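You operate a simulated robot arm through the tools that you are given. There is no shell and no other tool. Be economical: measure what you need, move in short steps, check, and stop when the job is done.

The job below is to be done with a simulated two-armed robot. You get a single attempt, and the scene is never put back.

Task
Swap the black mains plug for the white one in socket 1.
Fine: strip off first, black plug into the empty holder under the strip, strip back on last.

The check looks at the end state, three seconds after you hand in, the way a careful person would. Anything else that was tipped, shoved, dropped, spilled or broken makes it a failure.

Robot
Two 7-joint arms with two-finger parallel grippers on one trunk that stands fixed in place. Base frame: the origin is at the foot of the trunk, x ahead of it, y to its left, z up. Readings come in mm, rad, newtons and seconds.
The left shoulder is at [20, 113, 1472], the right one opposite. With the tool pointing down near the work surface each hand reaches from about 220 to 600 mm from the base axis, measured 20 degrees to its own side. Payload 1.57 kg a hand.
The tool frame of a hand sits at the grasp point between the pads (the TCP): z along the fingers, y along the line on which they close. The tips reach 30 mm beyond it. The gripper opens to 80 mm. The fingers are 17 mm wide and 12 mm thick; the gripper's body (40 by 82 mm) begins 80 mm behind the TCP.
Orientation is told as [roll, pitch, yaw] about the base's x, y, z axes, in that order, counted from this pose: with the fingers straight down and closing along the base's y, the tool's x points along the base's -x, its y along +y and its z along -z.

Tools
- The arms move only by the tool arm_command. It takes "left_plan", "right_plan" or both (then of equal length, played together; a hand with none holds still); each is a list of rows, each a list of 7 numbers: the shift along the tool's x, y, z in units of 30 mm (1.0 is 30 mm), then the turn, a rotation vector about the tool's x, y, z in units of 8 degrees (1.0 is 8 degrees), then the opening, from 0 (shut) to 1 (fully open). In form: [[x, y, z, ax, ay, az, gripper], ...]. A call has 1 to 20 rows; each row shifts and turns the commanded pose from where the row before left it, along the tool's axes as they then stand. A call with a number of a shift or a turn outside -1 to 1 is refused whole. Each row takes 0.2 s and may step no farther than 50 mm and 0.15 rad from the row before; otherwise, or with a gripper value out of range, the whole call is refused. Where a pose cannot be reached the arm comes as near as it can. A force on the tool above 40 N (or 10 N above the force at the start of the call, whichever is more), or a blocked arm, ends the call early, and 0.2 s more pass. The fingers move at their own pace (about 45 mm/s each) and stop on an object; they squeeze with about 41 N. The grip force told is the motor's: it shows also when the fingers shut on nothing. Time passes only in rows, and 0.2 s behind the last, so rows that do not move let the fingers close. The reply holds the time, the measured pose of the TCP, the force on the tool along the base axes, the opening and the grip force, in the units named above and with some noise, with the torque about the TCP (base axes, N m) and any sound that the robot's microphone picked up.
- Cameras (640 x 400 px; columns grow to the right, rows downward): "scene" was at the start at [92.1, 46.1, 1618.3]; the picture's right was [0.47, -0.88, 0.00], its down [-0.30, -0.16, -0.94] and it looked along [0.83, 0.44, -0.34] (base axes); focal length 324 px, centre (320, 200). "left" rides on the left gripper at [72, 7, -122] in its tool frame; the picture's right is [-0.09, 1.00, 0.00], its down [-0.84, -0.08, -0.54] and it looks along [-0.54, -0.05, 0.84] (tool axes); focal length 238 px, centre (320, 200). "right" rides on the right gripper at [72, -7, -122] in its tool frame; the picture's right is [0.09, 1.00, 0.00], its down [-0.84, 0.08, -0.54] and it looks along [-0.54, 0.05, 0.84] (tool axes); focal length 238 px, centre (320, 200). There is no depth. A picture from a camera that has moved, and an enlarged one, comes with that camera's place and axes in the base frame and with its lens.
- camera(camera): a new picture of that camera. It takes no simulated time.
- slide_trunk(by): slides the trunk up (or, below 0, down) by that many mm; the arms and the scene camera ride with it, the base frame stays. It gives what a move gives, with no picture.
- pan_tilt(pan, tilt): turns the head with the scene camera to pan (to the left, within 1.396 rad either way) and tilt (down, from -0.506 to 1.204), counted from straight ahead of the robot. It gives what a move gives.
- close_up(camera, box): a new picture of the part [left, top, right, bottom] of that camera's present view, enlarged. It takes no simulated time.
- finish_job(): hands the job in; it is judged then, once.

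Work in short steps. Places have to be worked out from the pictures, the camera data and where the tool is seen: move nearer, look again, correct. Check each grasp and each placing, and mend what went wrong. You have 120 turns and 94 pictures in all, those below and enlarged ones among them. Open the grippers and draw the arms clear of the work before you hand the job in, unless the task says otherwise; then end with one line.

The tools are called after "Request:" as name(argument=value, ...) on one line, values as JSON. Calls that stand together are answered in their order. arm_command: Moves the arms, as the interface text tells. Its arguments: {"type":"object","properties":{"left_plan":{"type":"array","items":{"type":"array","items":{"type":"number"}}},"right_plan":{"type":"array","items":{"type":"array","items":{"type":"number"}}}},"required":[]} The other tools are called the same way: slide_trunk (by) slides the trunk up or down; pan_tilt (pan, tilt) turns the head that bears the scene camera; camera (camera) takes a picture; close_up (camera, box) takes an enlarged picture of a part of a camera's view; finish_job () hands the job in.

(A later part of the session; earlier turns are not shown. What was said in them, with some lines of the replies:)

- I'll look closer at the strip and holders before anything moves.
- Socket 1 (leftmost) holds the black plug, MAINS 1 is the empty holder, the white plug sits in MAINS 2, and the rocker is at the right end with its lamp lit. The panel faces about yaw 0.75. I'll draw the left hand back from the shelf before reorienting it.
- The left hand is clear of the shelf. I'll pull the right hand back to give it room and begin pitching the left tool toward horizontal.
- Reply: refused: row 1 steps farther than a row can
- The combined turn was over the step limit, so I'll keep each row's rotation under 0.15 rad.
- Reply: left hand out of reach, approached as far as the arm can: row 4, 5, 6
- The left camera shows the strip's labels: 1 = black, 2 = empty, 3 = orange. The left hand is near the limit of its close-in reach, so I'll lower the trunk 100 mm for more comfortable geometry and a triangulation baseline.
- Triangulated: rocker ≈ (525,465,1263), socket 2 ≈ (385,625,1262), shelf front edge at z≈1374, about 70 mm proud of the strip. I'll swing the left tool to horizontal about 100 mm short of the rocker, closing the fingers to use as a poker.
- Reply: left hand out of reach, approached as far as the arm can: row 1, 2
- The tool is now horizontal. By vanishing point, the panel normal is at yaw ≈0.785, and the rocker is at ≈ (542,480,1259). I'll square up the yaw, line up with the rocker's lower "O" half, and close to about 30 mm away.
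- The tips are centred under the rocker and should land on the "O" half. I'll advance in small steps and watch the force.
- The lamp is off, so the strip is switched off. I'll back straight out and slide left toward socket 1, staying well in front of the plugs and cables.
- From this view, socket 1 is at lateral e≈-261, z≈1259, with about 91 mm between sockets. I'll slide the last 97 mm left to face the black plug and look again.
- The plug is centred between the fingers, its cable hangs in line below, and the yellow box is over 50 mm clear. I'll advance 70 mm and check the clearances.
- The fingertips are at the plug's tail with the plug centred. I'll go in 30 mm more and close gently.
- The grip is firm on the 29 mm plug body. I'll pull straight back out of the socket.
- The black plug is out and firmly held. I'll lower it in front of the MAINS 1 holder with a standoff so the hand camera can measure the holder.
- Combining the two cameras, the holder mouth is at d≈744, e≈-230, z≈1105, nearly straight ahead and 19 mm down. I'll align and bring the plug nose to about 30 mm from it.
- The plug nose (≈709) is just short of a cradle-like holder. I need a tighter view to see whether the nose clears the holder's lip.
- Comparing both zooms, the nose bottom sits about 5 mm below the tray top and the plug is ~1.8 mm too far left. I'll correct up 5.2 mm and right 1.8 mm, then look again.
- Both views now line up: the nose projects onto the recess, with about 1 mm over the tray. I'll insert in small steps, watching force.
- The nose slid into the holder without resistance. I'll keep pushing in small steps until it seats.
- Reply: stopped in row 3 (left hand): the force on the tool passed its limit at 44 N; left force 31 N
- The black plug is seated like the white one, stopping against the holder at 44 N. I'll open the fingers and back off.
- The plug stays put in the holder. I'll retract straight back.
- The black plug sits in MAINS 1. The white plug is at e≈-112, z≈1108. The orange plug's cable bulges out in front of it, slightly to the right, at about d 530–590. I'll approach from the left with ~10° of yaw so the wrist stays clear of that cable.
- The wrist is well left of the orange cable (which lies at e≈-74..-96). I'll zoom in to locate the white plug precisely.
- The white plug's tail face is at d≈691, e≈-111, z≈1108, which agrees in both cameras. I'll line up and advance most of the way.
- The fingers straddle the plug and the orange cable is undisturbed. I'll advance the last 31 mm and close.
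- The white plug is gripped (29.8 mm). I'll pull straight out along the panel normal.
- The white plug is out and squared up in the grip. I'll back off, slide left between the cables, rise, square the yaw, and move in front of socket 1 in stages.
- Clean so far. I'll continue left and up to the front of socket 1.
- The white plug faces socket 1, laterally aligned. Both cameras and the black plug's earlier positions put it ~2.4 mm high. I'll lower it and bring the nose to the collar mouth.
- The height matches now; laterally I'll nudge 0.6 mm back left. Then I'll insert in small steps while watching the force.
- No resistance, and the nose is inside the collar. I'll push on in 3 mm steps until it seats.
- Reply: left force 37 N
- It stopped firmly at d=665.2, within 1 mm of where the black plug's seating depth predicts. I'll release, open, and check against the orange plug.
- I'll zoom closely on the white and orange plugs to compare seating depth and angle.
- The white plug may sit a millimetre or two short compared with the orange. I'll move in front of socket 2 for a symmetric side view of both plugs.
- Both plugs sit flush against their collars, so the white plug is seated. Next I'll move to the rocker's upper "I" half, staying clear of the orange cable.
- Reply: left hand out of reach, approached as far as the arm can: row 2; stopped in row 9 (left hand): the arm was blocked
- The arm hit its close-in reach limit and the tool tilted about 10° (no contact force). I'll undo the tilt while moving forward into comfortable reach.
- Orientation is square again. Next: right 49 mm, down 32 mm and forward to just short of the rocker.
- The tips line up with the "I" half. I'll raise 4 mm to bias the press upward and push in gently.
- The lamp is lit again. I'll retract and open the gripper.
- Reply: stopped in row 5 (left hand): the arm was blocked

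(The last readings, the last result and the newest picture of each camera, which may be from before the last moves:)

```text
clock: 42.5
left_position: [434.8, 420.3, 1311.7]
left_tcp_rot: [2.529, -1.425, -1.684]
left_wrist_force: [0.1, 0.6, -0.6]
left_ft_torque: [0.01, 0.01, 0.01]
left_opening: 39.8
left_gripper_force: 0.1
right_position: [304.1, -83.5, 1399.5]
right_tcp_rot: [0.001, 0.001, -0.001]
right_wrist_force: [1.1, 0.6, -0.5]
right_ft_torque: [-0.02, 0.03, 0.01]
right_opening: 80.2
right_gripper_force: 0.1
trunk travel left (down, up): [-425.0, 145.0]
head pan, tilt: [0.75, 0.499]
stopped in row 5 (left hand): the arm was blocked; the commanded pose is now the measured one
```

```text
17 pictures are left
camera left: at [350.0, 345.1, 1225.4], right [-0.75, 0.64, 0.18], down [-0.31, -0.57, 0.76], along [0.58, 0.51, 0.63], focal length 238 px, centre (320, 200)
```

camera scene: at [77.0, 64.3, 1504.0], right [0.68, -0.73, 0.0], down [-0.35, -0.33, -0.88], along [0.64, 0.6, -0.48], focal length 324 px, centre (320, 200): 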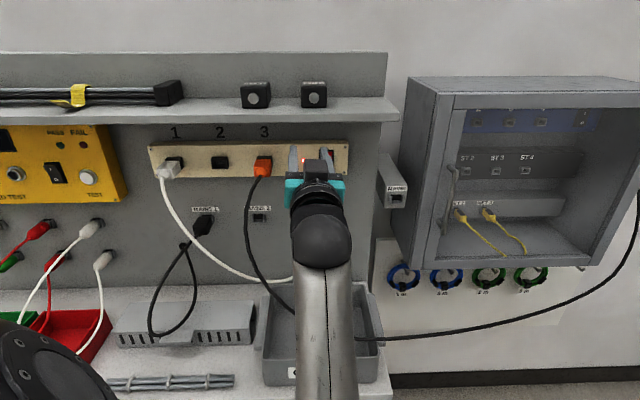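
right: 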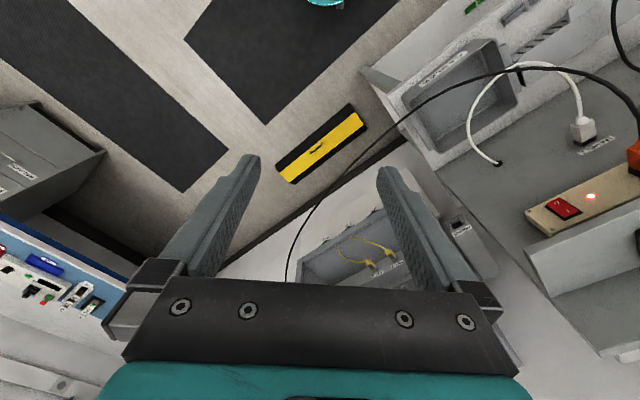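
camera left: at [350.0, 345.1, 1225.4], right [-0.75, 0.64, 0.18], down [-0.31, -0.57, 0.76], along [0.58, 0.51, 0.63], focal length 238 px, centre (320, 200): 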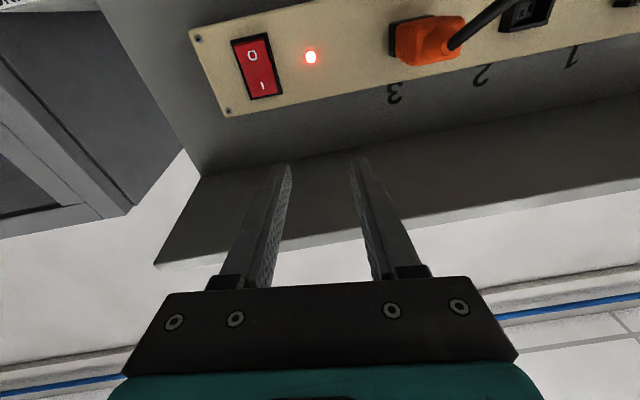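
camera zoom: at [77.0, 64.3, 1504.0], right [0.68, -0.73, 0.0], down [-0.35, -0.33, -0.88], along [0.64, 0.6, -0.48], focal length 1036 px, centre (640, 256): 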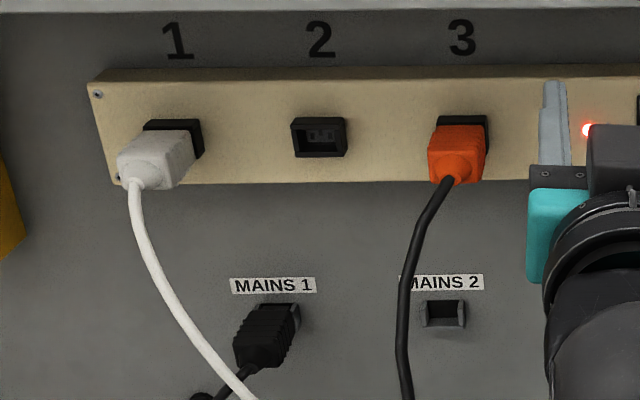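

The white plug is in socket 1, black in MAINS 1, orange untouched, lamp on. The hand stopped at its close-in reach limit but is clear of the panel, so I'll just open it fully here and recheck.

Request:
arm_command(left_plan=[[0, 0, 0, 0, 0, 0, 1], [0, 0, 0, 0, 0, 0, 1], [0, 0, 0, 0, 0, 0, 1], [0, 0, 0, 0, 0, 0, 1], [0, 0, 0, 0, 0, 0, 1]])

Request:
camera(camera="scene")

```text
clock: 43.7
left_position: [434.4, 420.9, 1311.7]
left_tcp_rot: [2.533, -1.425, -1.685]
left_wrist_force: [-0.4, 0.0, -0.3]
left_ft_torque: [0.0, 0.0, 0.01]
left_opening: 80.2
left_gripper_force: 0.0
right_position: [304.0, -83.4, 1399.8]
right_tcp_rot: [0.002, -0.002, 0.001]
right_wrist_force: [-0.5, -0.4, 0.3]
right_ft_torque: [0.02, -0.05, -0.03]
right_opening: 80.0
right_gripper_force: 0.0
trunk travel left (down, up): [-425.0, 145.0]
head pan, tilt: [0.75, 0.499]
```

```text
16 pictures are left
camera scene: at [76.5, 64.3, 1504.0], right [0.68, -0.73, 0.0], down [-0.35, -0.33, -0.88], along [0.64, 0.6, -0.48], focal length 324 px, centre (320, 200)
```

scene: 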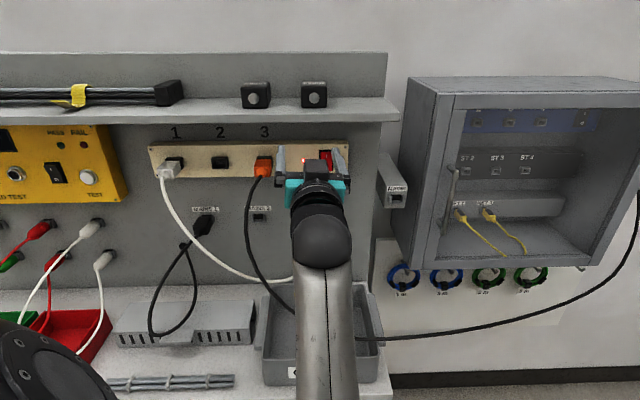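

Everything is in its end state, both grippers are open and clear, and the strip lamp is lit. Handing in.

Request:
finish_job()

```text
The job is handed in.
```

I switched the strip off, moved the black plug to the empty MAINS 1 holder, put the white plug in socket 1, and switched the strip back on; its lamp is lit.
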